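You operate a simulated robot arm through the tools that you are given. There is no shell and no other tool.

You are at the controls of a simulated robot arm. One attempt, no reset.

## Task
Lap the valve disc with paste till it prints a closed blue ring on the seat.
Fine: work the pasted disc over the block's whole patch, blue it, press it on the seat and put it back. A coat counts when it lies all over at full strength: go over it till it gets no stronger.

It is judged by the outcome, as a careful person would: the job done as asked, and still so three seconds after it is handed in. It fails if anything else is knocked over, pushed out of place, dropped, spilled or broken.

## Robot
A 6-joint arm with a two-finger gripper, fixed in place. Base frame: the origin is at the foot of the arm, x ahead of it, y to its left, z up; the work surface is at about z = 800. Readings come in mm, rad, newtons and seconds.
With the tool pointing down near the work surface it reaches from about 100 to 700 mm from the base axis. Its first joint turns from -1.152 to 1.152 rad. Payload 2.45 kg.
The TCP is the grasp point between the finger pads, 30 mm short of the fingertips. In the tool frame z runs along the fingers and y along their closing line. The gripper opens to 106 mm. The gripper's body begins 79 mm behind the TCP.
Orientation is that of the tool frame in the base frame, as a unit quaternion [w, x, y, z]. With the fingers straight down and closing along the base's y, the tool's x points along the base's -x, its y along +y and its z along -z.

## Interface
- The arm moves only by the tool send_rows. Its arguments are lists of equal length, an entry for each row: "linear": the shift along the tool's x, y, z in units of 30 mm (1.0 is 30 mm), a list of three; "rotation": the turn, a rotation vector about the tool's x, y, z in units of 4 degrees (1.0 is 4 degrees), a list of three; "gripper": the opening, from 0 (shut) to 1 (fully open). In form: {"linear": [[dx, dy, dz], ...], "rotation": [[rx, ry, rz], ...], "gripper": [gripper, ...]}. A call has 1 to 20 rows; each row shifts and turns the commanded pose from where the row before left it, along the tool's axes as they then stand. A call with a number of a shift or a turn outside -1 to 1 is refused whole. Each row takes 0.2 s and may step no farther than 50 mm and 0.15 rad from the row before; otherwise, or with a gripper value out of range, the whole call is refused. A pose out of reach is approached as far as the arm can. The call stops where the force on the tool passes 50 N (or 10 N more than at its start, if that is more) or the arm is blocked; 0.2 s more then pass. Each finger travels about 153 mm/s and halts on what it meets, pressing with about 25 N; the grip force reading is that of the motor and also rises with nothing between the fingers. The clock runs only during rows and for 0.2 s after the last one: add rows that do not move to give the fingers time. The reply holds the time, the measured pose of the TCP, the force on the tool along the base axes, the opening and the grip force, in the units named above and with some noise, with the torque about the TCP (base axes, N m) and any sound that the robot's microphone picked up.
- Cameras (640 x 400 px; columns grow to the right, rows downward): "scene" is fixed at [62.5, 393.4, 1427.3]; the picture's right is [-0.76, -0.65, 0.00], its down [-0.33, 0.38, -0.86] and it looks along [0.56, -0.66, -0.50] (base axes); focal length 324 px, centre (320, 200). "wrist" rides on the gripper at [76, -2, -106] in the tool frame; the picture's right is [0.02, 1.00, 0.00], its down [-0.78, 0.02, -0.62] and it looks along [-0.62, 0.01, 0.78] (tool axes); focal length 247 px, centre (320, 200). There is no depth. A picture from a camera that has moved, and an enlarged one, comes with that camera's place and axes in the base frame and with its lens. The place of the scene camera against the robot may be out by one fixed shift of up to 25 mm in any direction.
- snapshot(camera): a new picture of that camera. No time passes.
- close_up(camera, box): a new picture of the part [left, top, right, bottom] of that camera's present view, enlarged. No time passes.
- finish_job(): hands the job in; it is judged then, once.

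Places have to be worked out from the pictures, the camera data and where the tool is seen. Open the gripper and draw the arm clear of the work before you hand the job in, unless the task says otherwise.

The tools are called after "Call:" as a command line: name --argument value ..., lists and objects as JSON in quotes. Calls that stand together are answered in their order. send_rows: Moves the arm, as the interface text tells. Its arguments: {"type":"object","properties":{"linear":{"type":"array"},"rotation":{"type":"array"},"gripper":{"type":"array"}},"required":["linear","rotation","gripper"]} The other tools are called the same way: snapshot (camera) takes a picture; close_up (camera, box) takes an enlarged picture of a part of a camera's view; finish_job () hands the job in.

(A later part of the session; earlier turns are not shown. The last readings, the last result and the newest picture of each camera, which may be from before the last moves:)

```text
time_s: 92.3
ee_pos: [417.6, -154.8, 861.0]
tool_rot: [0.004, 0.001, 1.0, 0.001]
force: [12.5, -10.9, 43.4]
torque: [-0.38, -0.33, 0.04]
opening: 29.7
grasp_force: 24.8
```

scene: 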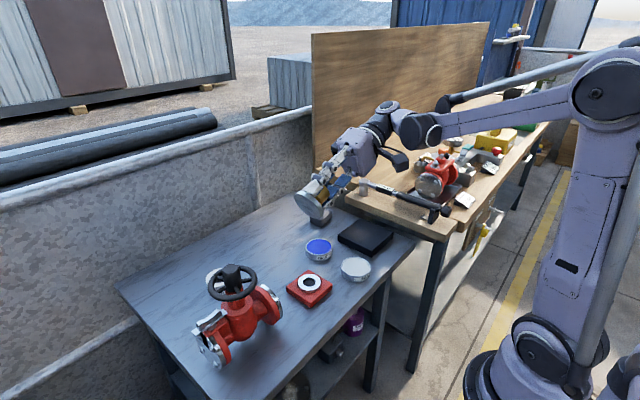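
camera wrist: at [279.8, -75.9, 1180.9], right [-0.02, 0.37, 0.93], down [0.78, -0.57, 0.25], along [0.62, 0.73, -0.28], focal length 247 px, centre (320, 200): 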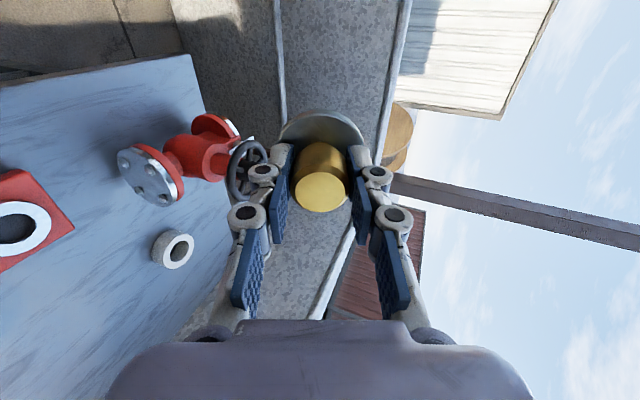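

Force is now 43 N with some drag. I check the tin has not shifted, then ease up 0.3 mm.

Call:
close_up --camera "wrist" --box '[220, 60, 420, 200]'

Call:
close_up --camera "scene" --box '[315, 230, 395, 290]'

```text
2.86 times, centred on (320, 130) of wrist
camera zoom: at [341.5, -158.5, 967.9], right [-0.02, 1.0, 0.0], down [0.78, 0.01, 0.63], along [0.63, 0.01, -0.78], focal length 706 px, centre (320, 400)
```

zoom: 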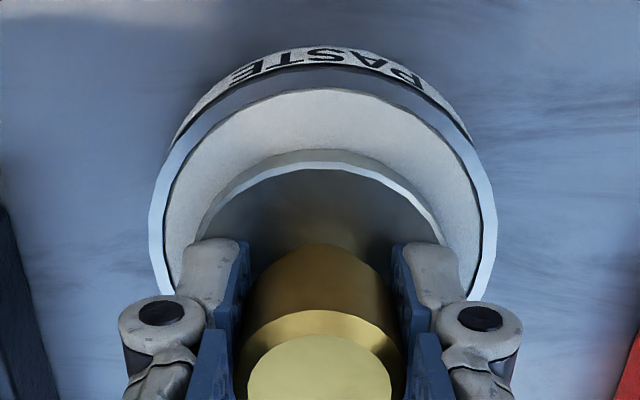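

```text
6.67 times, centred on (355, 260) of scene
camera zoom: at [62.3, 393.4, 1427.4], right [-0.76, -0.65, 0.0], down [-0.33, 0.38, -0.86], along [0.56, -0.66, -0.5], focal length 2161 px, centre (87, -200)
```

zoom: 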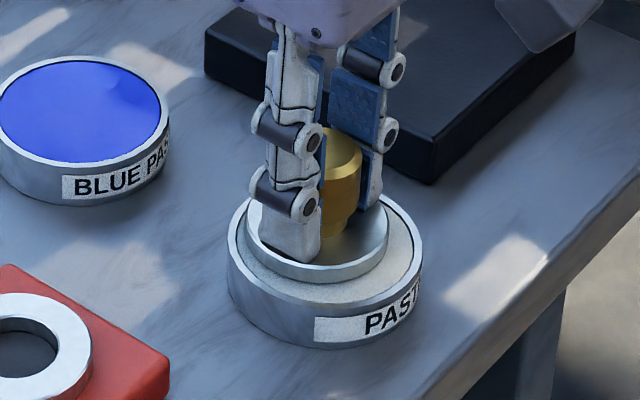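

The tin has not moved. I ease up 0.3 mm and rub two more circles.

Call:
send_rows --linear '[[0, 0, -0.012], [-0.133, 0, 0], [0.039, 0.094, 0], [0.094, 0.039, 0], [0.094, -0.039, 0], [0.039, -0.094, 0], [-0.039, -0.094, 0], [-0.094, -0.039, 0], [-0.094, 0.039, 0], [-0.039, 0.094, 0], [0.039, 0.094, 0], [0.094, 0.039, 0], [0.094, -0.039, 0], [0.039, -0.094, 0], [-0.039, -0.094, 0], [-0.094, -0.039, 0], [-0.094, 0.039, 0], [-0.039, 0.094, 0], [0.133, 0, 0], [0, 0, 0]]' --rotation '[[0, 0, 0], [0, 0, 0], [0, 0, 0], [0, 0, 0], [0, 0, 0], [0, 0, 0], [0, 0, 0], [0, 0, 0], [0, 0, 0], [0, 0, 0], [0, 0, 0], [0, 0, 0], [0, 0, 0], [0, 0, 0], [0, 0, 0], [0, 0, 0], [0, 0, 0], [0, 0, 0], [0, 0, 0], [0, 0, 0]]' --gripper '[0, 0, 0, 0, 0, 0, 0, 0, 0, 0, 0, 0, 0, 0, 0, 0, 0, 0, 0, 0]'

```text
time_s: 96.5
ee_pos: [416.7, -154.2, 862.9]
tool_rot: [0.0, 0.001, 1.0, 0.001]
force: [0.1, 0.6, -1.1]
torque: [0.0, 0.02, -0.02]
opening: 29.3
grasp_force: 24.5
```

Contact was lost by the end (height drift). I lower 0.9 mm and run the circles again, adjusting height from the force after each call.

Call:
send_rows --linear '[[0, 0, 0.03], [-0.15, 0, 0], [0.044, 0.106, 0], [0.106, 0.044, 0], [0.106, -0.044, 0], [0.044, -0.106, 0], [-0.044, -0.106, 0], [-0.106, -0.044, 0], [-0.106, 0.044, 0], [-0.044, 0.106, 0], [0.15, 0, 0]]' --rotation '[[0, 0, 0], [0, 0, 0], [0, 0, 0], [0, 0, 0], [0, 0, 0], [0, 0, 0], [0, 0, 0], [0, 0, 0], [0, 0, 0], [0, 0, 0], [0, 0, 0]]' --gripper '[0, 0, 0, 0, 0, 0, 0, 0, 0, 0, 0]'

```text
time_s: 98.9
ee_pos: [416.1, -153.7, 860.9]
tool_rot: [0.001, 0.001, 1.0, 0.002]
force: [2.3, 0.7, 6.1]
torque: [-0.13, -0.15, 0.06]
opening: 29.3
grasp_force: 24.6
```

6 N now. Another 0.3 mm down and two more loops.

Call:
send_rows --linear '[[0, -0.02, 0.01], [-0.15, 0, 0], [0.044, 0.106, 0], [0.106, 0.044, 0], [0.106, -0.044, 0], [0.044, -0.106, 0], [-0.044, -0.106, 0], [-0.106, -0.044, 0], [-0.106, 0.044, 0], [-0.044, 0.106, 0], [0.044, 0.106, 0], [0.106, 0.044, 0], [0.106, -0.044, 0], [0.044, -0.106, 0], [-0.044, -0.106, 0], [-0.106, -0.044, 0], [-0.106, 0.044, 0], [-0.044, 0.106, 0], [0.15, 0, 0]]' --rotation '[[0, 0, 0], [0, 0, 0], [0, 0, 0], [0, 0, 0], [0, 0, 0], [0, 0, 0], [0, 0, 0], [0, 0, 0], [0, 0, 0], [0, 0, 0], [0, 0, 0], [0, 0, 0], [0, 0, 0], [0, 0, 0], [0, 0, 0], [0, 0, 0], [0, 0, 0], [0, 0, 0], [0, 0, 0]]' --gripper '[0, 0, 0, 0, 0, 0, 0, 0, 0, 0, 0, 0, 0, 0, 0, 0, 0, 0, 0]'

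Call:
close_up --camera "wrist" --box '[220, 60, 420, 200]'

```text
time_s: 102.9
ee_pos: [416.4, -154.4, 860.0]
tool_rot: [0.001, 0.001, 1.0, 0.001]
force: [10.1, -2.3, 27.2]
torque: [-0.24, 0.18, 0.11]
opening: 29.5
grasp_force: 25.1
```

```text
2.86 times, centred on (320, 130) of wrist
camera zoom: at [341.3, -158.7, 968.2], right [-0.02, 1.0, 0.0], down [0.78, 0.01, 0.62], along [0.62, 0.01, -0.78], focal length 706 px, centre (320, 400)
```

zoom: 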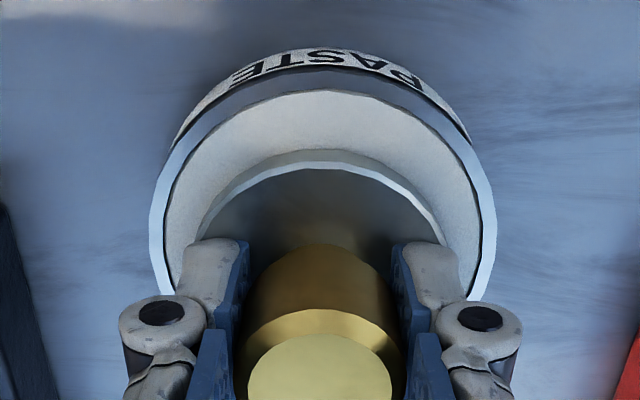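

27 N, sustained contact. Two more loops at this height, in the reverse direction.

Call:
send_rows --linear '[[-0.15, 0, 0], [0.044, -0.106, 0], [0.106, -0.044, 0], [0.106, 0.044, 0], [0.044, 0.106, 0], [-0.044, 0.106, 0], [-0.106, 0.044, 0], [-0.106, -0.044, 0], [-0.044, -0.106, 0], [0.044, -0.106, 0], [0.106, -0.044, 0], [0.106, 0.044, 0], [0.044, 0.106, 0], [-0.044, 0.106, 0], [-0.106, 0.044, 0], [-0.106, -0.044, 0], [-0.044, -0.106, 0], [0.15, 0, 0]]' --rotation '[[0, 0, 0], [0, 0, 0], [0, 0, 0], [0, 0, 0], [0, 0, 0], [0, 0, 0], [0, 0, 0], [0, 0, 0], [0, 0, 0], [0, 0, 0], [0, 0, 0], [0, 0, 0], [0, 0, 0], [0, 0, 0], [0, 0, 0], [0, 0, 0], [0, 0, 0], [0, 0, 0]]' --gripper '[0, 0, 0, 0, 0, 0, 0, 0, 0, 0, 0, 0, 0, 0, 0, 0, 0, 0]'

```text
time_s: 106.7
ee_pos: [418.2, -155.0, 860.3]
tool_rot: [0.004, 0.0, 1.0, 0.002]
force: [6.0, 12.6, 35.9]
torque: [0.31, 0.28, -0.12]
opening: 29.7
grasp_force: 24.6
```

Good sustained rubbing. Now lift and inspect at the same pose as before.

Call:
send_rows --linear '[[0, 0, -0.3], [0, 0, -0.7], [0, 0, -0.8], [0.147, 0.65, -0.77], [0.147, 0.65, -0.77], [0.147, 0.65, -0.77], [0.147, 0.65, -0.77], [0.147, 0.65, -0.77], [0.147, 0.65, -0.77], [0.147, 0.65, -0.77], [0.147, 0.65, -0.77], [0.147, 0.65, -0.77], [0.147, 0.65, -0.77], [0, 0, 0], [0, 0, 0], [0, 0, 0], [0, 0, 0], [0, 0, 0], [0, 0, 0], [0, 0, 0]]' --rotation '[[0, 0, 0], [0, 0, 0], [0, 0, 0], [0, 0, 0], [0, 0, 0], [0, 0, 0], [0, 0, 0], [0, 0, 0], [0, 0, 0], [0, 0, 0], [0, 0, 0], [0, 0, 0], [0, 0, 0], [-1, 0, 0], [-1, 0, 0], [-1, 0, 0], [-1, 0, 0], [-1, 0, 0], [-1, 0, 0], [-1, 0, 0]]' --gripper '[0, 0, 0, 0, 0, 0, 0, 0, 0, 0, 0, 0, 0, 0, 0, 0, 0, 0, 0, 0]'

Call:
send_rows --linear '[[0, 0, 0], [0, 0, 0], [0, 0, 0], [0, 0, 0], [0, 0, 0], [0, 0, 0], [0, 0, 0], [0, 0, 0], [0, 0, 0], [0, 0, 0], [0, 0, 0]]' --rotation '[[-1, 0, 0], [-1, 0, 0], [-1, 0, 0], [-1, 0, 0], [-1, 0, 0], [-1, 0, 0], [-1, 0, 0], [-1, 0, 0], [-1, 0, 0], [-1, 0, 0], [0, 0, 0]]' --gripper '[0, 0, 0, 0, 0, 0, 0, 0, 0, 0, 0]'

Call:
close_up --camera "scene" --box '[284, 178, 340, 228]'

```text
time_s: 110.9
ee_pos: [373.4, 40.6, 1146.5]
tool_rot: [0.0, 0.001, 0.97, 0.244]
force: [0.4, -1.0, -0.7]
torque: [-0.03, 0.01, -0.01]
opening: 29.6
grasp_force: 25.3
```

```text
time_s: 113.3
ee_pos: [374.6, 38.4, 1144.5]
tool_rot: [0.0, 0.001, 0.828, 0.561]
force: [-0.3, 0.0, -2.1]
torque: [-0.04, 0.02, 0.02]
opening: 29.5
grasp_force: 25.0
```

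```text
8.00 times, centred on (312, 203) of scene
camera zoom: at [62.6, 393.4, 1427.3], right [-0.76, -0.65, 0.0], down [-0.33, 0.38, -0.86], along [0.56, -0.66, -0.5], focal length 2593 px, centre (384, 176)
```

zoom: 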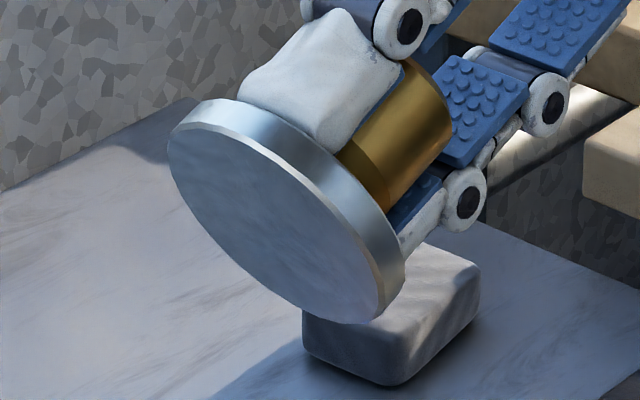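

Similar look at this angle. I tilt 12° more to compare with the previous steeper view, where bare metal appeared dark.

Call:
send_rows --linear '[[0, 0, 0], [0, 0, 0], [0, 0, 0], [0, 0, 0], [0, 0, 0]]' --rotation '[[-1, 0, 0], [-1, 0, 0], [-1, 0, 0], [-1, 0, 0], [0, 0, 0]]' --gripper '[0, 0, 0, 0, 0]'

Call:
close_up --camera "scene" --box '[284, 168, 340, 218]'

Call:
close_up --camera "scene" --box '[292, 180, 324, 220]'

```text
time_s: 114.5
ee_pos: [375.2, 44.2, 1145.0]
tool_rot: [0.002, 0.003, 0.742, 0.67]
force: [-0.3, 0.4, -1.7]
torque: [-0.05, 0.0, -0.01]
opening: 29.7
grasp_force: 25.4
out of reach, approached as far as the arm can: row 4
```

```text
8.00 times, centred on (312, 193) of scene
camera zoom: at [62.6, 393.4, 1427.3], right [-0.76, -0.65, 0.0], down [-0.33, 0.38, -0.86], along [0.56, -0.66, -0.5], focal length 2593 px, centre (384, 256)
```

zoom: 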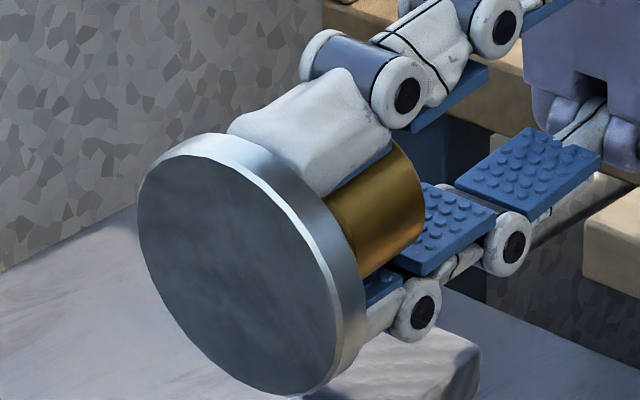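

```text
10.00 times, centred on (308, 200) of scene
camera zoom: at [62.6, 393.4, 1427.3], right [-0.76, -0.65, 0.0], down [-0.33, 0.38, -0.86], along [0.56, -0.66, -0.5], focal length 3241 px, centre (440, 200)
```

zoom: 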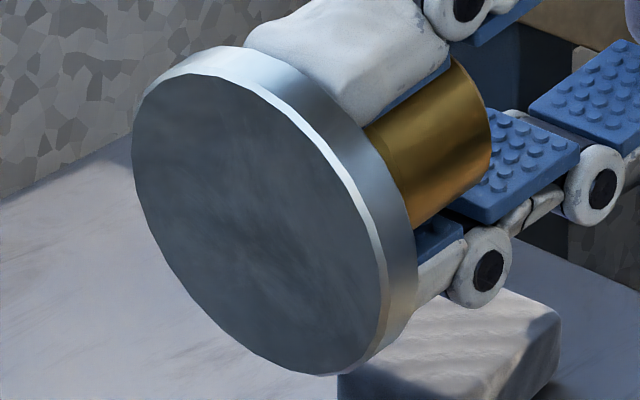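

Unchanged from before, so either the pick-up is not shown this way or it is already complete. The black block will reveal whether paste transfers, so I turn upright and head for the block.

Call:
send_rows --linear '[[0, 0, 0], [0, 0, 0], [0, 0, 0], [0, 0, 0], [0, 0, 0], [0, 0, 0], [0, 0, 0], [0, 0, 0], [0, 0, 0], [0, 0, 0], [0, 0, 0], [0, 0, 0], [0, 0, 0], [0, 0, 0], [0, 0, 0], [0, 0, 0], [0, 0, 0], [0, 0, 0], [0, 0, 0], [0, 0, 0]]' --rotation '[[1, 0, 0], [1, 0, 0], [1, 0, 0], [1, 0, 0], [1, 0, 0], [1, 0, 0], [1, 0, 0], [1, 0, 0], [1, 0, 0], [1, 0, 0], [1, 0, 0], [1, 0, 0], [1, 0, 0], [1, 0, 0], [1, 0, 0], [1, 0, 0], [1, 0, 0], [1, 0, 0], [1, 0, 0], [0, 0, 0]]' --gripper '[0, 0, 0, 0, 0, 0, 0, 0, 0, 0, 0, 0, 0, 0, 0, 0, 0, 0, 0, 0]'

Call:
close_up --camera "scene" --box '[325, 245, 385, 290]'

```text
time_s: 118.7
ee_pos: [374.9, 44.1, 1146.0]
tool_rot: [0.0, 0.001, 0.997, 0.071]
force: [0.3, 0.1, -2.1]
torque: [0.01, 0.01, -0.02]
opening: 29.4
grasp_force: 24.8
```

```text
8.89 times, centred on (355, 268) of scene
camera zoom: at [62.6, 393.4, 1427.3], right [-0.76, -0.65, 0.0], down [-0.33, 0.38, -0.86], along [0.56, -0.66, -0.5], focal length 2881 px, centre (9, -400)
```

zoom: 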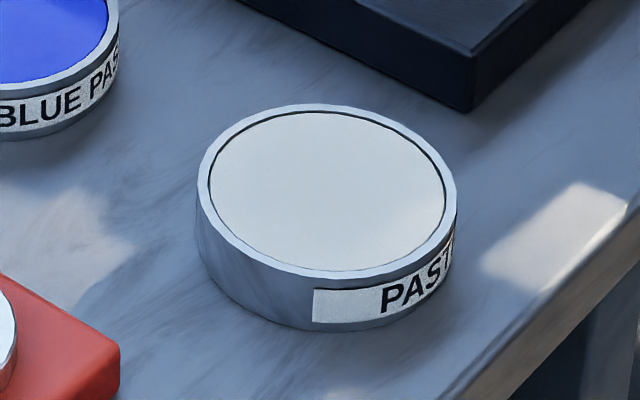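

Tin still in place. Finish uprighting and travel to above the block centre (476,-296).

Call:
send_rows --linear '[[0, 0, 0], [0, 0, 0], [-0.242, -0.81, 0.574], [-0.242, -0.81, 0.574], [-0.242, -0.81, 0.574], [-0.242, -0.81, 0.574], [-0.242, -0.81, 0.574], [-0.242, -0.81, 0.574], [-0.242, -0.81, 0.574], [-0.242, -0.81, 0.574], [-0.242, -0.81, 0.574], [-0.242, -0.81, 0.574], [-0.242, -0.81, 0.574], [-0.242, -0.81, 0.574], [-0.242, -0.81, 0.574], [-0.242, -0.81, 0.574], [0, 0, 0], [0, 0, 0], [0, 0, 0]]' --rotation '[[1, 0, 0], [1, 0, 0], [0, 0, 0], [0, 0, 0], [0, 0, 0], [0, 0, 0], [0, 0, 0], [0, 0, 0], [0, 0, 0], [0, 0, 0], [0, 0, 0], [0, 0, 0], [0, 0, 0], [0, 0, 0], [0, 0, 0], [0, 0, 0], [0, 0, 0], [0, 0, 0], [0, 0, 0]]' --gripper '[0, 0, 0, 0, 0, 0, 0, 0, 0, 0, 0, 0, 0, 0, 0, 0, 0, 0, 0]'

Call:
snapshot --camera "wrist"

Call:
close_up --camera "scene" --box '[310, 180, 430, 280]'

```text
time_s: 122.7
ee_pos: [476.3, -296.4, 904.3]
tool_rot: [0.0, 0.001, 1.0, 0.0]
force: [0.4, 0.4, -1.6]
torque: [-0.01, 0.0, -0.03]
opening: 29.6
grasp_force: 25.2
```

```text
taken
camera wrist: at [400.9, -299.7, 1012.6], right [-0.02, 1.0, 0.0], down [0.78, 0.01, 0.62], along [0.62, 0.01, -0.78], focal length 247 px, centre (320, 200)
```

wrist: 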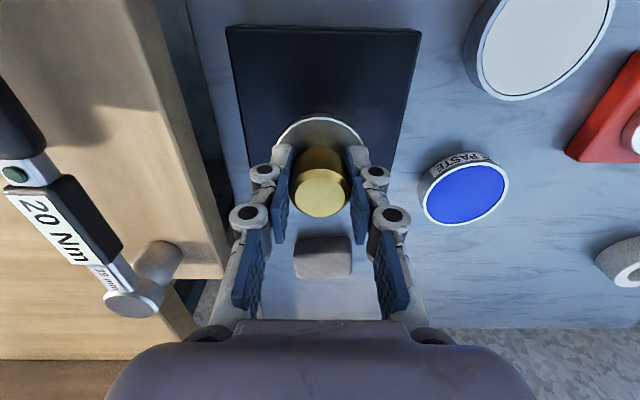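

```text
4.00 times, centred on (370, 230) of scene
camera zoom: at [62.6, 393.4, 1427.3], right [-0.76, -0.65, 0.0], down [-0.33, 0.38, -0.86], along [0.56, -0.66, -0.5], focal length 1296 px, centre (120, 80)
```

zoom: 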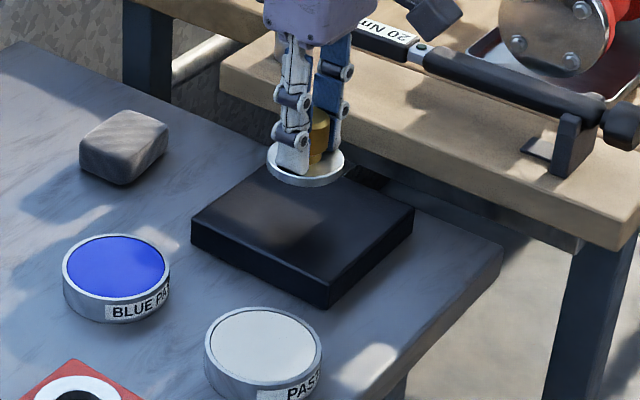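

Over the block. The bench edge is at about y −382, so there's clearance down to TCP y≈−331. I lower 30 mm toward the block centre.

Call:
send_rows --linear '[[0, 0, 0.4], [0, 0, 0.3], [0, 0, 0.2], [0, 0, 0.1], [0, 0, 0], [0, 0, 0]]' --rotation '[[0, 0, 0], [0, 0, 0], [0, 0, 0], [0, 0, 0], [0, 0, 0], [0, 0, 0]]' --gripper '[0, 0, 0, 0, 0, 0]'

Call:
close_up --camera "wrist" --box '[220, 60, 420, 200]'

Call:
close_up --camera "scene" --box '[330, 195, 410, 265]'

```text
time_s: 124.1
ee_pos: [478.3, -295.6, 875.2]
tool_rot: [0.0, 0.001, 1.0, 0.001]
force: [-0.2, 0.0, -1.5]
torque: [-0.05, -0.02, 0.03]
opening: 29.4
grasp_force: 25.0
```

```text
2.86 times, centred on (320, 130) of wrist
camera zoom: at [402.1, -298.3, 982.9], right [-0.02, 1.0, 0.0], down [0.78, 0.01, 0.62], along [0.62, 0.01, -0.78], focal length 706 px, centre (320, 400)
```

zoom: 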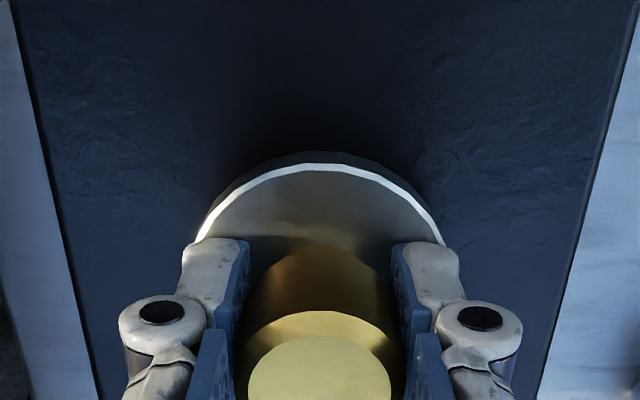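

```text
5.71 times, centred on (370, 230) of scene
camera zoom: at [62.6, 393.4, 1427.3], right [-0.76, -0.65, 0.0], down [-0.33, 0.38, -0.86], along [0.56, -0.66, -0.5], focal length 1852 px, centre (34, 29)
```

zoom: 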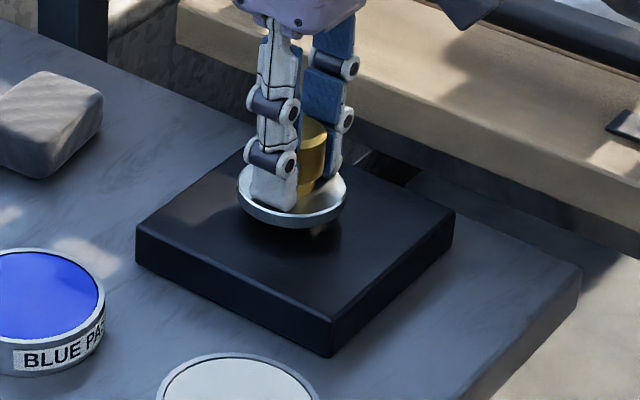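

About 10 mm above the block. I step down 5 mm and read the force.

Call:
send_rows --linear '[[0, 0, 0.1], [0, 0, 0.067], [0, 0, 0], [0, 0, 0]]' --rotation '[[0, 0, 0], [0, 0, 0], [0, 0, 0], [0, 0, 0]]' --gripper '[0, 0, 0, 0]'

Call:
send_rows --linear '[[0, 0, 0.04], [0, 0, 0.03], [0, 0, 0], [0, 0, 0]]' --rotation '[[0, 0, 0], [0, 0, 0], [0, 0, 0], [0, 0, 0]]' --gripper '[0, 0, 0, 0]'

```text
time_s: 125.1
ee_pos: [477.2, -294.3, 868.7]
tool_rot: [-0.001, 0.002, 1.0, 0.001]
force: [-0.1, -0.1, -2.9]
torque: [-0.02, -0.01, -0.02]
opening: 29.6
grasp_force: 25.0
```

```text
time_s: 126.1
ee_pos: [475.8, -294.5, 866.8]
tool_rot: [0.001, 0.001, 1.0, 0.001]
force: [0.4, -0.5, -1.9]
torque: [0.0, -0.01, 0.03]
opening: 29.4
grasp_force: 25.4
```

Call:
send_rows --linear '[[0, 0, 0.04], [0, 0, 0], [0, 0, 0]]' --rotation '[[0, 0, 0], [0, 0, 0], [0, 0, 0]]' --gripper '[0, 0, 0]'

Call:
close_up --camera "scene" --box '[330, 195, 410, 265]'

```text
time_s: 126.9
ee_pos: [475.7, -295.0, 865.8]
tool_rot: [-0.001, 0.0, 1.0, 0.0]
force: [0.1, 0.2, -0.3]
torque: [-0.07, -0.01, -0.01]
opening: 29.3
grasp_force: 25.0
```

```text
5.71 times, centred on (370, 230) of scene
camera zoom: at [62.5, 393.4, 1427.3], right [-0.76, -0.65, 0.0], down [-0.33, 0.38, -0.86], along [0.56, -0.66, -0.5], focal length 1852 px, centre (34, 29)
```

zoom: 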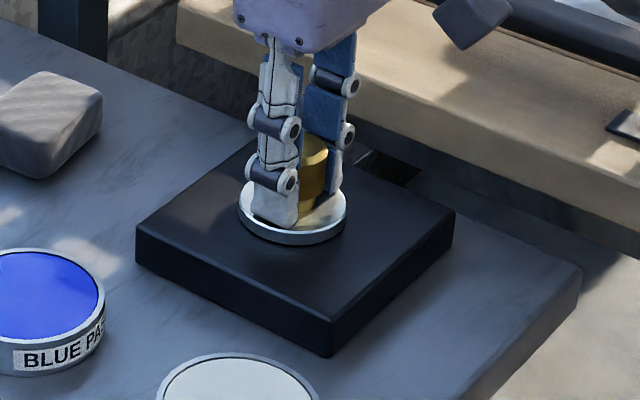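

Just about touching. I lower 0.8 mm and make one short test stroke of 30 mm toward +y and back to see if it leaves a mark.

Call:
send_rows --linear '[[0, 0, 0.027], [0, 0.2, 0], [0, 0.2, 0], [0, 0.2, 0], [0, 0.2, 0], [0, 0.2, 0], [0, -0.2, 0], [0, -0.2, 0], [0, -0.2, 0], [0, -0.2, 0], [0, -0.2, 0], [0, 0, 0]]' --rotation '[[0, 0, 0], [0, 0, 0], [0, 0, 0], [0, 0, 0], [0, 0, 0], [0, 0, 0], [0, 0, 0], [0, 0, 0], [0, 0, 0], [0, 0, 0], [0, 0, 0], [0, 0, 0]]' --gripper '[0, 0, 0, 0, 0, 0, 0, 0, 0, 0, 0, 0]'

Call:
close_up --camera "wrist" --box '[200, 20, 440, 200]'

Call:
close_up --camera "scene" --box '[330, 195, 410, 265]'

```text
time_s: 129.5
ee_pos: [477.9, -294.5, 866.0]
tool_rot: [0.001, 0.002, 1.0, 0.001]
force: [-0.2, -0.3, -1.8]
torque: [0.01, 0.04, 0.0]
opening: 29.5
grasp_force: 25.1
```

```text
2.22 times, centred on (320, 110) of wrist
camera zoom: at [401.2, -297.5, 973.1], right [-0.02, 1.0, 0.0], down [0.78, 0.01, 0.62], along [0.62, 0.01, -0.78], focal length 549 px, centre (320, 400)
```

zoom: 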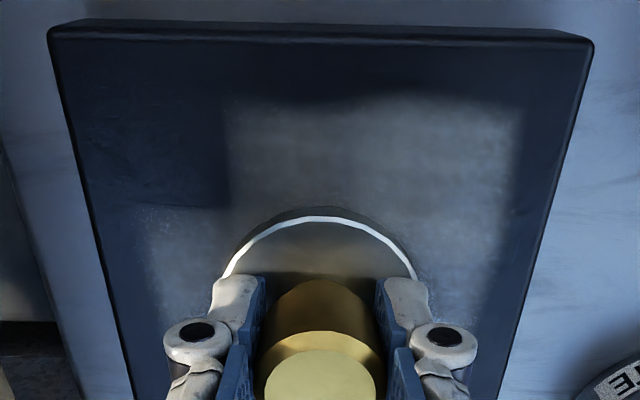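

```text
5.71 times, centred on (370, 230) of scene
camera zoom: at [62.6, 393.4, 1427.3], right [-0.76, -0.65, 0.0], down [-0.33, 0.38, -0.86], along [0.56, -0.66, -0.5], focal length 1852 px, centre (34, 29)
```

zoom: 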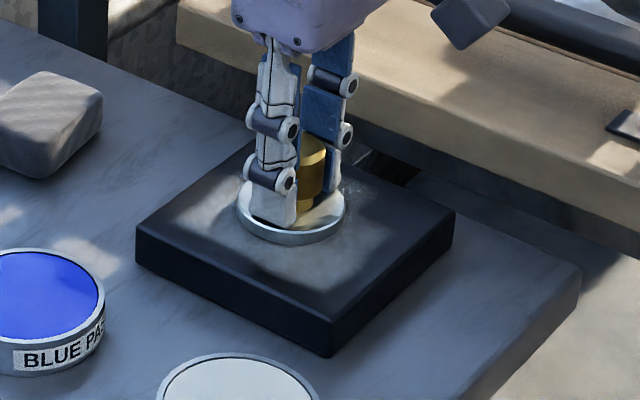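

Paste does transfer: a pale film now shows on the black block. So the disc is pasted; now I raster the disc over the whole block top, starting at its near side, with 0.5 mm more pressure.

Call:
send_rows --linear '[[0.267, 0.258, 0.017], [0.267, 0.258, 0], [0.267, 0.258, 0], [0.267, 0.258, 0], [0, -0.319, 0], [0, -0.319, 0], [0, -0.319, 0], [0, -0.319, 0], [0, -0.319, 0], [0, -0.319, 0], [0, -0.319, 0], [-0.267, 0, 0], [-0.267, 0, 0], [0, 0.319, 0], [0, 0.319, 0], [0, 0.319, 0], [0, 0.319, 0], [0, 0.319, 0], [0, 0.319, 0], [0, 0.319, 0]]' --rotation '[[0, 0, 0], [0, 0, 0], [0, 0, 0], [0, 0, 0], [0, 0, 0], [0, 0, 0], [0, 0, 0], [0, 0, 0], [0, 0, 0], [0, 0, 0], [0, 0, 0], [0, 0, 0], [0, 0, 0], [0, 0, 0], [0, 0, 0], [0, 0, 0], [0, 0, 0], [0, 0, 0], [0, 0, 0], [0, 0, 0]]' --gripper '[0, 0, 0, 0, 0, 0, 0, 0, 0, 0, 0, 0, 0, 0, 0, 0, 0, 0, 0, 0]'

Call:
close_up --camera "wrist" --box '[160, 0, 440, 200]'

Call:
close_up --camera "scene" --box '[330, 195, 410, 265]'

```text
time_s: 133.7
ee_pos: [460.5, -262.7, 865.4]
tool_rot: [0.001, 0.001, 1.0, 0.001]
force: [0.8, 0.2, -1.0]
torque: [0.01, 0.02, 0.0]
opening: 29.4
grasp_force: 25.0
```

```text
2.00 times, centred on (300, 100) of wrist
camera zoom: at [385.1, -267.0, 973.5], right [-0.02, 1.0, 0.0], down [0.78, 0.01, 0.62], along [0.62, 0.01, -0.78], focal length 494 px, centre (360, 400)
```

zoom: 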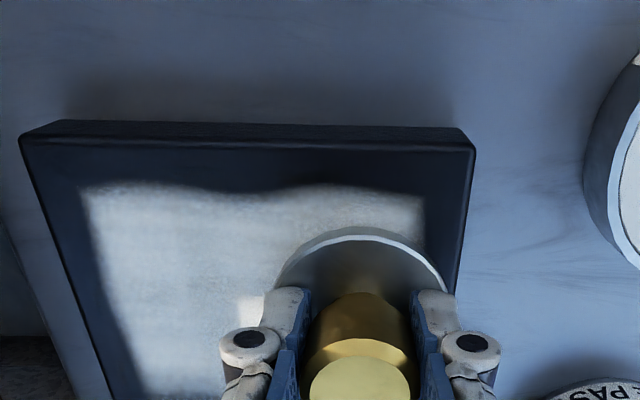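

```text
5.71 times, centred on (370, 230) of scene
camera zoom: at [62.6, 393.4, 1427.3], right [-0.76, -0.65, 0.0], down [-0.33, 0.38, -0.86], along [0.56, -0.66, -0.5], focal length 1852 px, centre (34, 29)
```

zoom: 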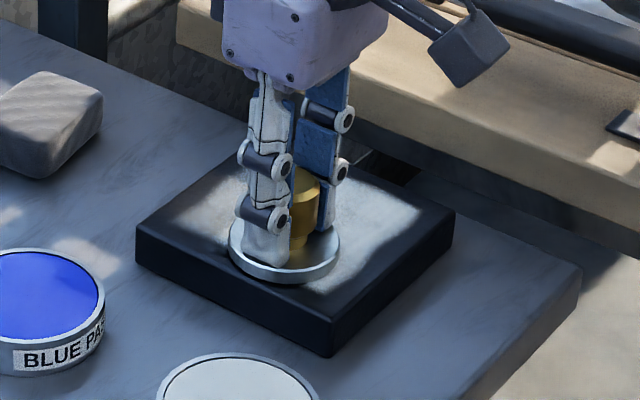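

The paste film builds clearly on a square patch about 98 mm wide (x≈426–525, y≈−346…−247). I continue the raster over the far half, 0.4 mm lower.

Call:
send_rows --linear '[[-0.267, 0, 0.013], [-0.267, 0, 0], [0, -0.319, 0], [0, -0.319, 0], [0, -0.319, 0], [0, -0.319, 0], [0, -0.319, 0], [0, -0.319, 0], [0, -0.319, 0], [-0.267, 0, 0], [-0.267, 0, 0], [0, 0.319, 0], [0, 0.319, 0], [0, 0.319, 0], [0, 0.319, 0], [0, 0.319, 0], [0, 0.319, 0], [0, 0.319, 0], [-0.267, 0, 0], [-0.267, 0, 0]]' --rotation '[[0, 0, 0], [0, 0, 0], [0, 0, 0], [0, 0, 0], [0, 0, 0], [0, 0, 0], [0, 0, 0], [0, 0, 0], [0, 0, 0], [0, 0, 0], [0, 0, 0], [0, 0, 0], [0, 0, 0], [0, 0, 0], [0, 0, 0], [0, 0, 0], [0, 0, 0], [0, 0, 0], [0, 0, 0], [0, 0, 0]]' --gripper '[0, 0, 0, 0, 0, 0, 0, 0, 0, 0, 0, 0, 0, 0, 0, 0, 0, 0, 0, 0]'

Call:
close_up --camera "wrist" --box '[160, 0, 440, 200]'

Call:
close_up --camera "scene" --box '[330, 195, 410, 265]'

```text
time_s: 137.9
ee_pos: [509.3, -263.8, 864.3]
tool_rot: [0.0, 0.0, 1.0, 0.002]
force: [-1.8, 0.4, 1.6]
torque: [-0.06, 0.0, -0.03]
opening: 29.6
grasp_force: 24.9
```

```text
2.00 times, centred on (300, 100) of wrist
camera zoom: at [432.5, -266.9, 972.5], right [-0.02, 1.0, 0.0], down [0.78, 0.01, 0.62], along [0.62, 0.01, -0.78], focal length 494 px, centre (360, 400)
```

zoom: 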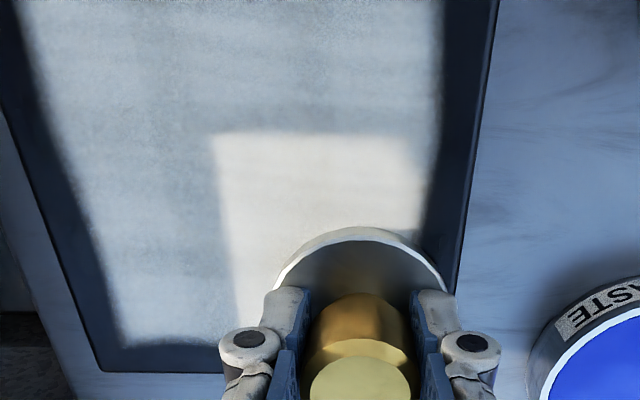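

```text
5.71 times, centred on (370, 230) of scene
camera zoom: at [62.5, 393.5, 1427.3], right [-0.76, -0.65, 0.0], down [-0.33, 0.38, -0.86], along [0.56, -0.66, -0.5], focal length 1852 px, centre (34, 29)
```

zoom: 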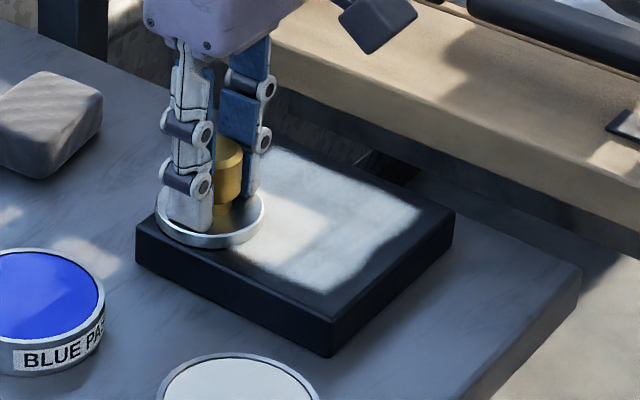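

The film covers most of the patch evenly. I do the last far strip at x≈508 and start a second raster back.

Call:
send_rows --linear '[[0, -0.319, 0.005], [0, -0.319, 0], [0, -0.319, 0], [0, -0.319, 0], [0, -0.319, 0], [0, -0.319, 0], [0, -0.319, 0], [0.267, 0, 0], [0.267, 0, 0], [0, 0.319, 0.005], [0, 0.319, 0], [0, 0.319, 0], [0, 0.319, 0], [0, 0.319, 0], [0, 0.319, 0], [0, 0.319, 0], [0.267, 0, 0], [0.267, 0, 0]]' --rotation '[[0, 0, 0], [0, 0, 0], [0, 0, 0], [0, 0, 0], [0, 0, 0], [0, 0, 0], [0, 0, 0], [0, 0, 0], [0, 0, 0], [0, 0, 0], [0, 0, 0], [0, 0, 0], [0, 0, 0], [0, 0, 0], [0, 0, 0], [0, 0, 0], [0, 0, 0], [0, 0, 0]]' --gripper '[0, 0, 0, 0, 0, 0, 0, 0, 0, 0, 0, 0, 0, 0, 0, 0, 0, 0]'

Call:
send_rows --linear '[[0, -0.319, 0], [0, -0.319, 0], [0, -0.319, 0], [0, -0.319, 0], [0, -0.319, 0], [0, -0.319, 0], [0, -0.319, 0], [0.267, 0, 0], [0.267, 0, 0], [0, 0.319, 0], [0, 0.319, 0], [0, 0.319, 0], [0, 0.319, 0], [0, 0.319, 0], [0, 0.319, 0], [0, 0.319, 0], [0.267, 0, 0], [0.267, 0, 0]]' --rotation '[[0, 0, 0], [0, 0, 0], [0, 0, 0], [0, 0, 0], [0, 0, 0], [0, 0, 0], [0, 0, 0], [0, 0, 0], [0, 0, 0], [0, 0, 0], [0, 0, 0], [0, 0, 0], [0, 0, 0], [0, 0, 0], [0, 0, 0], [0, 0, 0], [0, 0, 0], [0, 0, 0]]' --gripper '[0, 0, 0, 0, 0, 0, 0, 0, 0, 0, 0, 0, 0, 0, 0, 0, 0, 0]'

Call:
close_up --camera "wrist" --box '[160, 0, 440, 200]'

Call:
close_up --camera "scene" --box '[330, 195, 410, 265]'

```text
time_s: 141.7
ee_pos: [478.9, -262.0, 864.7]
tool_rot: [0.001, 0.0, 1.0, 0.002]
force: [9.3, 3.0, 27.0]
torque: [-0.16, -0.07, 0.08]
opening: 29.6
grasp_force: 25.2
```

```text
time_s: 145.5
ee_pos: [444.7, -261.0, 865.3]
tool_rot: [0.001, 0.0, 1.0, 0.002]
force: [4.9, 3.7, 14.6]
torque: [-0.04, -0.2, 0.07]
opening: 29.8
grasp_force: 24.7
```

```text
2.00 times, centred on (300, 100) of wrist
camera zoom: at [368.9, -264.8, 972.4], right [-0.02, 1.0, 0.01], down [0.78, 0.01, 0.62], along [0.62, 0.02, -0.78], focal length 494 px, centre (360, 400)
```

zoom: 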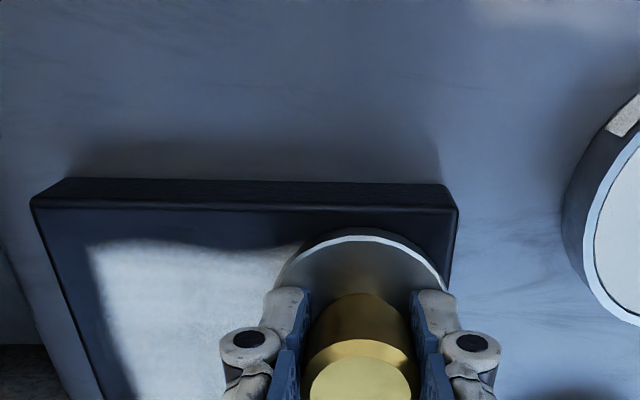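

```text
5.71 times, centred on (370, 230) of scene
camera zoom: at [62.4, 393.6, 1427.3], right [-0.76, -0.65, 0.0], down [-0.33, 0.38, -0.86], along [0.56, -0.66, -0.5], focal length 1852 px, centre (34, 29)
```

zoom: 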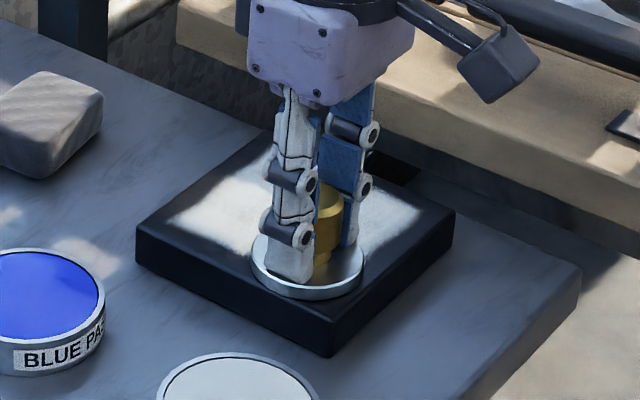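

Good pressure (15–27 N), block unmoved. I continue with the near strip and then a crosswise raster.

Call:
send_rows --linear '[[0, -0.319, 0], [0, -0.319, 0], [0, -0.319, 0], [0, -0.319, 0], [0, -0.319, 0], [0, -0.319, 0], [0, -0.319, 0], [-0.319, 0, 0], [-0.319, 0, 0], [-0.319, 0, 0], [-0.319, 0, 0], [-0.319, 0, 0], [-0.319, 0, 0], [-0.319, 0, 0], [0, 0.267, 0], [0, 0.267, 0]]' --rotation '[[0, 0, 0], [0, 0, 0], [0, 0, 0], [0, 0, 0], [0, 0, 0], [0, 0, 0], [0, 0, 0], [0, 0, 0], [0, 0, 0], [0, 0, 0], [0, 0, 0], [0, 0, 0], [0, 0, 0], [0, 0, 0], [0, 0, 0], [0, 0, 0]]' --gripper '[0, 0, 0, 0, 0, 0, 0, 0, 0, 0, 0, 0, 0, 0, 0, 0]'

Call:
send_rows --linear '[[0.319, 0, 0], [0.319, 0, 0], [0.319, 0, 0], [0.319, 0, 0], [0.319, 0, 0], [0.319, 0, 0], [0.319, 0, 0], [0, 0.267, 0], [0, 0.267, 0], [-0.319, 0, 0], [-0.319, 0, 0], [-0.319, 0, 0], [-0.319, 0, 0], [-0.319, 0, 0], [-0.319, 0, 0], [-0.319, 0, 0], [0, 0.267, 0], [0, 0.267, 0]]' --rotation '[[0, 0, 0], [0, 0, 0], [0, 0, 0], [0, 0, 0], [0, 0, 0], [0, 0, 0], [0, 0, 0], [0, 0, 0], [0, 0, 0], [0, 0, 0], [0, 0, 0], [0, 0, 0], [0, 0, 0], [0, 0, 0], [0, 0, 0], [0, 0, 0], [0, 0, 0], [0, 0, 0]]' --gripper '[0, 0, 0, 0, 0, 0, 0, 0, 0, 0, 0, 0, 0, 0, 0, 0, 0, 0]'

Call:
close_up --camera "wrist" --box '[160, 0, 440, 200]'

Call:
close_up --camera "scene" --box '[330, 195, 410, 265]'

```text
time_s: 147.1
ee_pos: [445.2, -324.6, 865.3]
tool_rot: [0.0, 0.0, 1.0, 0.002]
force: [-1.9, 1.0, 9.9]
torque: [-0.08, -0.01, 0.01]
opening: 29.6
grasp_force: 25.2
stopped in row 7: the force on the tool passed its limit at 51 N (the readings are from after the stop); the commanded pose is now the measured one
```

```text
time_s: 150.8
ee_pos: [444.0, -292.7, 864.8]
tool_rot: [-0.001, 0.001, 1.0, 0.001]
force: [-0.8, -0.3, 0.6]
torque: [0.01, 0.0, 0.01]
opening: 0.0
grasp_force: 25.3
```

```text
2.00 times, centred on (300, 100) of wrist
camera zoom: at [369.3, -296.1, 972.5], right [-0.02, 1.0, 0.0], down [0.78, 0.01, 0.62], along [0.62, 0.02, -0.78], focal length 494 px, centre (360, 400)
```

zoom: 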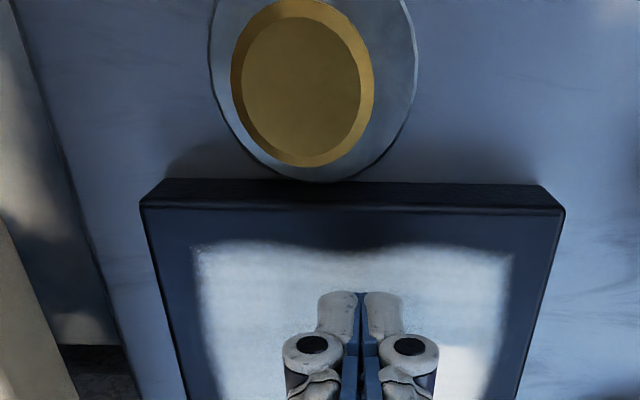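

```text
5.71 times, centred on (370, 230) of scene
camera zoom: at [62.6, 393.4, 1427.3], right [-0.76, -0.65, 0.0], down [-0.33, 0.38, -0.86], along [0.56, -0.66, -0.5], focal length 1852 px, centre (34, 29)
```

zoom: 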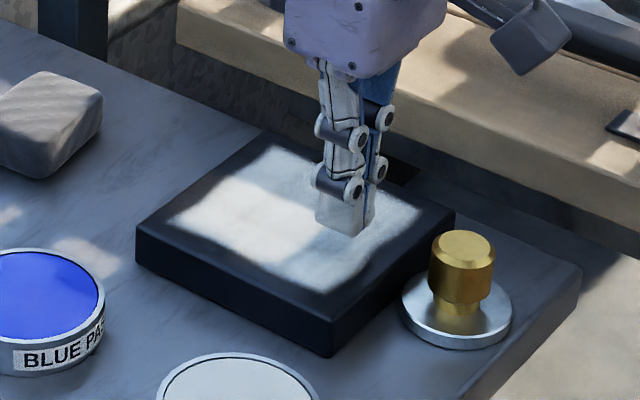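

The first call halted early and the next call's moves then ran from the wrong start, carrying the disc off the block's near edge; it slipped from the fingers and now stands flat and upright on the table at about (384,-308). The block is where it was. I raise the empty gripper straight up and look.

Call:
send_rows --linear '[[0, 0, -0.5], [0, 0, -0.8], [0, 0, -0.8], [0, 0, -0.8], [0, 0, -0.8], [0, 0, 0], [0, 0, 0]]' --rotation '[[0, 0, 0], [0, 0, 0], [0, 0, 0], [0, 0, 0], [0, 0, 0], [0, 0, 0], [0, 0, 0]]' --gripper '[0, 0, 0.3, 0.65, 0.65, 0.65, 0.65]'

Call:
snapshot --camera "wrist"

Call:
close_up --camera "scene" --box '[320, 195, 432, 275]'

```text
time_s: 152.4
ee_pos: [446.8, -291.3, 975.2]
tool_rot: [0.001, 0.002, 1.0, 0.002]
force: [0.3, 0.5, 0.0]
torque: [0.0, 0.0, 0.03]
opening: 68.6
grasp_force: 0.1
```

```text
taken
camera wrist: at [370.7, -295.0, 1082.8], right [-0.02, 1.0, 0.0], down [0.78, 0.01, 0.62], along [0.62, 0.02, -0.78], focal length 247 px, centre (320, 200)
```

wrist: 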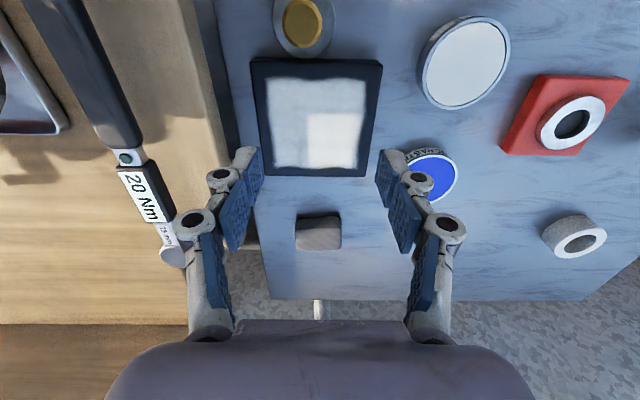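

```text
5.00 times, centred on (376, 235) of scene
camera zoom: at [62.5, 393.4, 1427.3], right [-0.76, -0.65, 0.0], down [-0.33, 0.38, -0.86], along [0.56, -0.66, -0.5], focal length 1620 px, centre (40, 25)
```

zoom: 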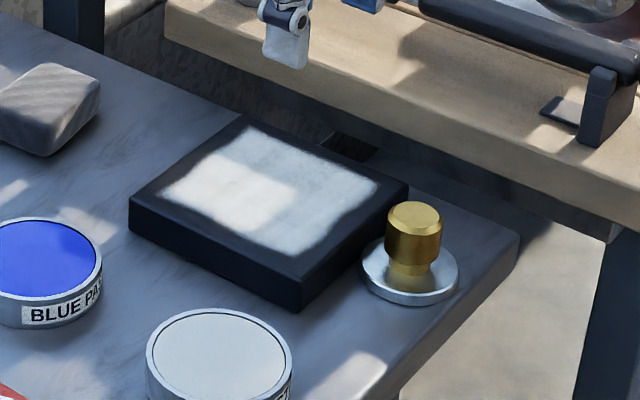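

I enlarge the block patch and the disc in the wrist view.

Call:
close_up --camera "wrist" --box '[230, 40, 400, 190]'

Call:
close_up --camera "wrist" --box '[240, 0, 380, 90]'

```text
2.67 times, centred on (315, 115) of wrist
camera zoom: at [370.7, -295.0, 1082.8], right [-0.02, 1.0, 0.0], down [0.78, 0.01, 0.62], along [0.62, 0.02, -0.78], focal length 659 px, centre (333, 427)
```

zoom: 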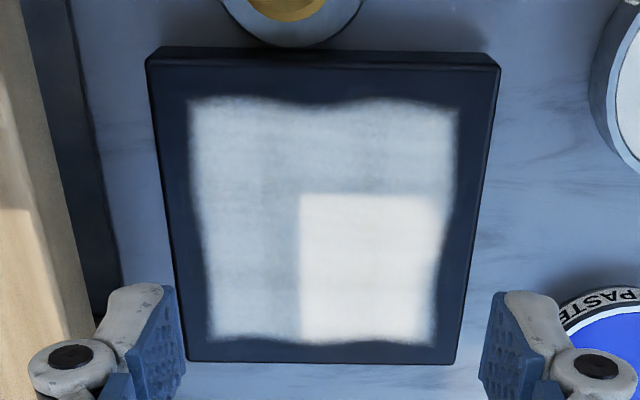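

```text
4.44 times, centred on (310, 45) of wrist
camera zoom: at [370.7, -295.0, 1082.8], right [-0.02, 1.0, 0.0], down [0.78, 0.01, 0.62], along [0.62, 0.02, -0.78], focal length 1098 px, centre (364, 889)
```

zoom: 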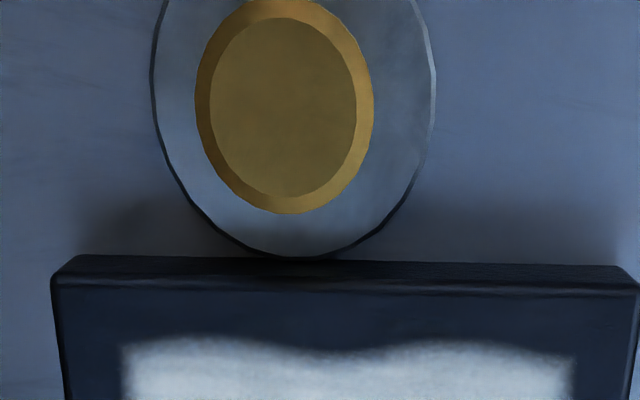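

The film covers the patch well. Before regripping near the bench I check the bench edge clearance in the wrist view.

Call:
close_up --camera "wrist" --box '[90, 0, 330, 150]'

Call:
close_up --camera "scene" --box '[330, 140, 490, 260]'

```text
2.67 times, centred on (210, 75) of wrist
camera zoom: at [370.7, -295.0, 1082.8], right [-0.02, 1.0, 0.0], down [0.78, 0.01, 0.62], along [0.62, 0.02, -0.78], focal length 659 px, centre (613, 533)
```

zoom: 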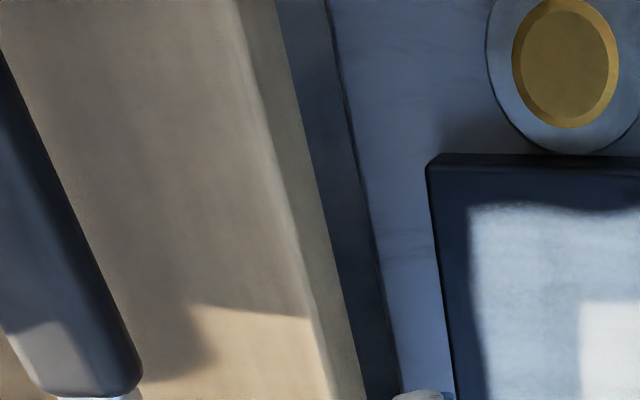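

```text
3.33 times, centred on (410, 200) of scene
camera zoom: at [62.5, 393.4, 1427.3], right [-0.76, -0.65, 0.0], down [-0.33, 0.38, -0.86], along [0.56, -0.66, -0.5], focal length 1080 px, centre (20, 200)
```

zoom: 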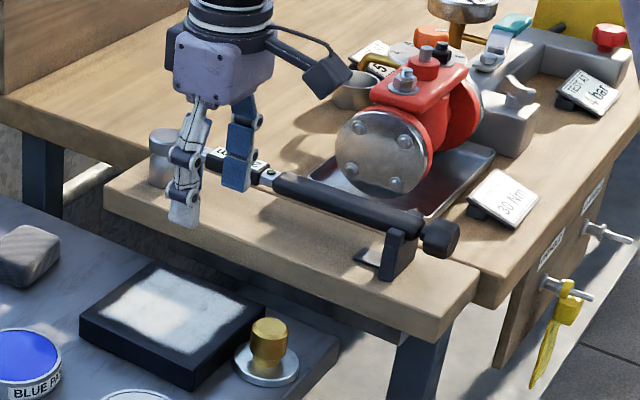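

During the earlier sweeps the hand reached y −331 without touching the bench, so at y −308 with a narrow opening it is clear. I move above the disc at (384,-308) with ~48 mm opening.

Call:
send_rows --linear '[[0.519, -0.137, 0.5], [0.519, -0.137, 0.5], [0.519, -0.137, 0.5], [0.519, -0.137, 0.5], [0, 0, 0], [0, 0, 0]]' --rotation '[[0, 0, 0], [0, 0, 0], [0, 0, 0], [0, 0, 0], [0, 0, 0], [0, 0, 0]]' --gripper '[0.45, 0.45, 0.45, 0.45, 0.45, 0.45]'

Call:
snapshot --camera "wrist"

Call:
close_up --camera "wrist" --box '[220, 60, 420, 200]'

Call:
close_up --camera "scene" --box '[340, 180, 440, 270]'

```text
time_s: 153.8
ee_pos: [382.6, -308.4, 914.0]
tool_rot: [0.0, 0.001, 1.0, 0.002]
force: [0.0, -0.5, 0.4]
torque: [0.0, -0.03, 0.01]
opening: 47.8
grasp_force: 0.1
```

```text
taken
camera wrist: at [307.4, -312.3, 1022.0], right [-0.02, 1.0, 0.0], down [0.78, 0.01, 0.62], along [0.62, 0.02, -0.78], focal length 247 px, centre (320, 200)
```

wrist: 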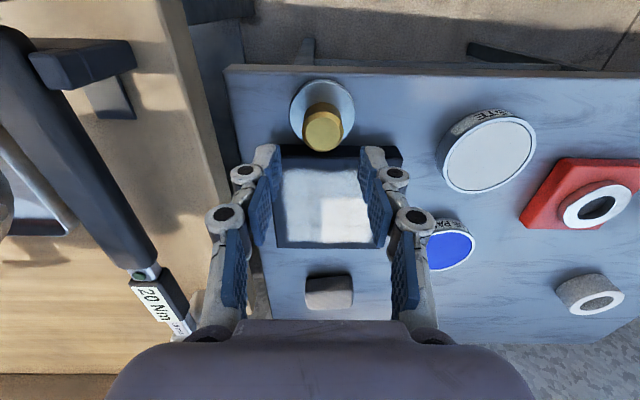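

```text
2.86 times, centred on (320, 130) of wrist
camera zoom: at [307.4, -312.3, 1022.0], right [-0.02, 1.0, 0.0], down [0.78, 0.01, 0.62], along [0.62, 0.02, -0.78], focal length 706 px, centre (320, 400)
```

zoom: 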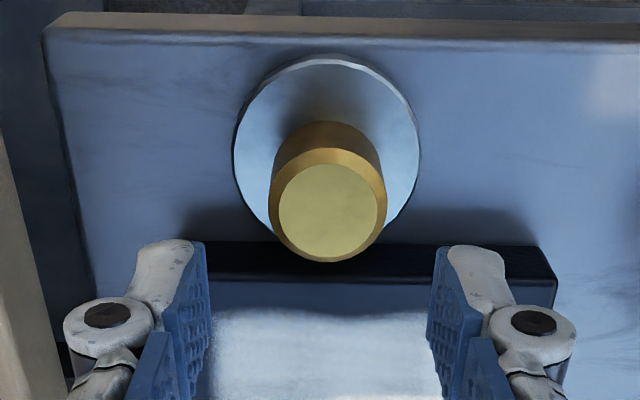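

```text
4.44 times, centred on (390, 225) of scene
camera zoom: at [62.5, 393.4, 1427.3], right [-0.76, -0.65, 0.0], down [-0.33, 0.38, -0.86], along [0.56, -0.66, -0.5], focal length 1440 px, centre (9, 89)
```

zoom: 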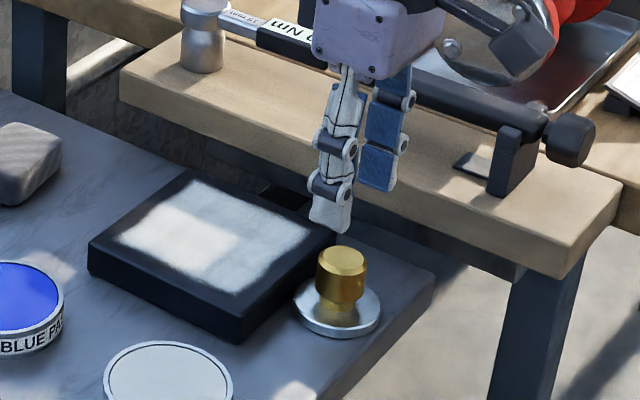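

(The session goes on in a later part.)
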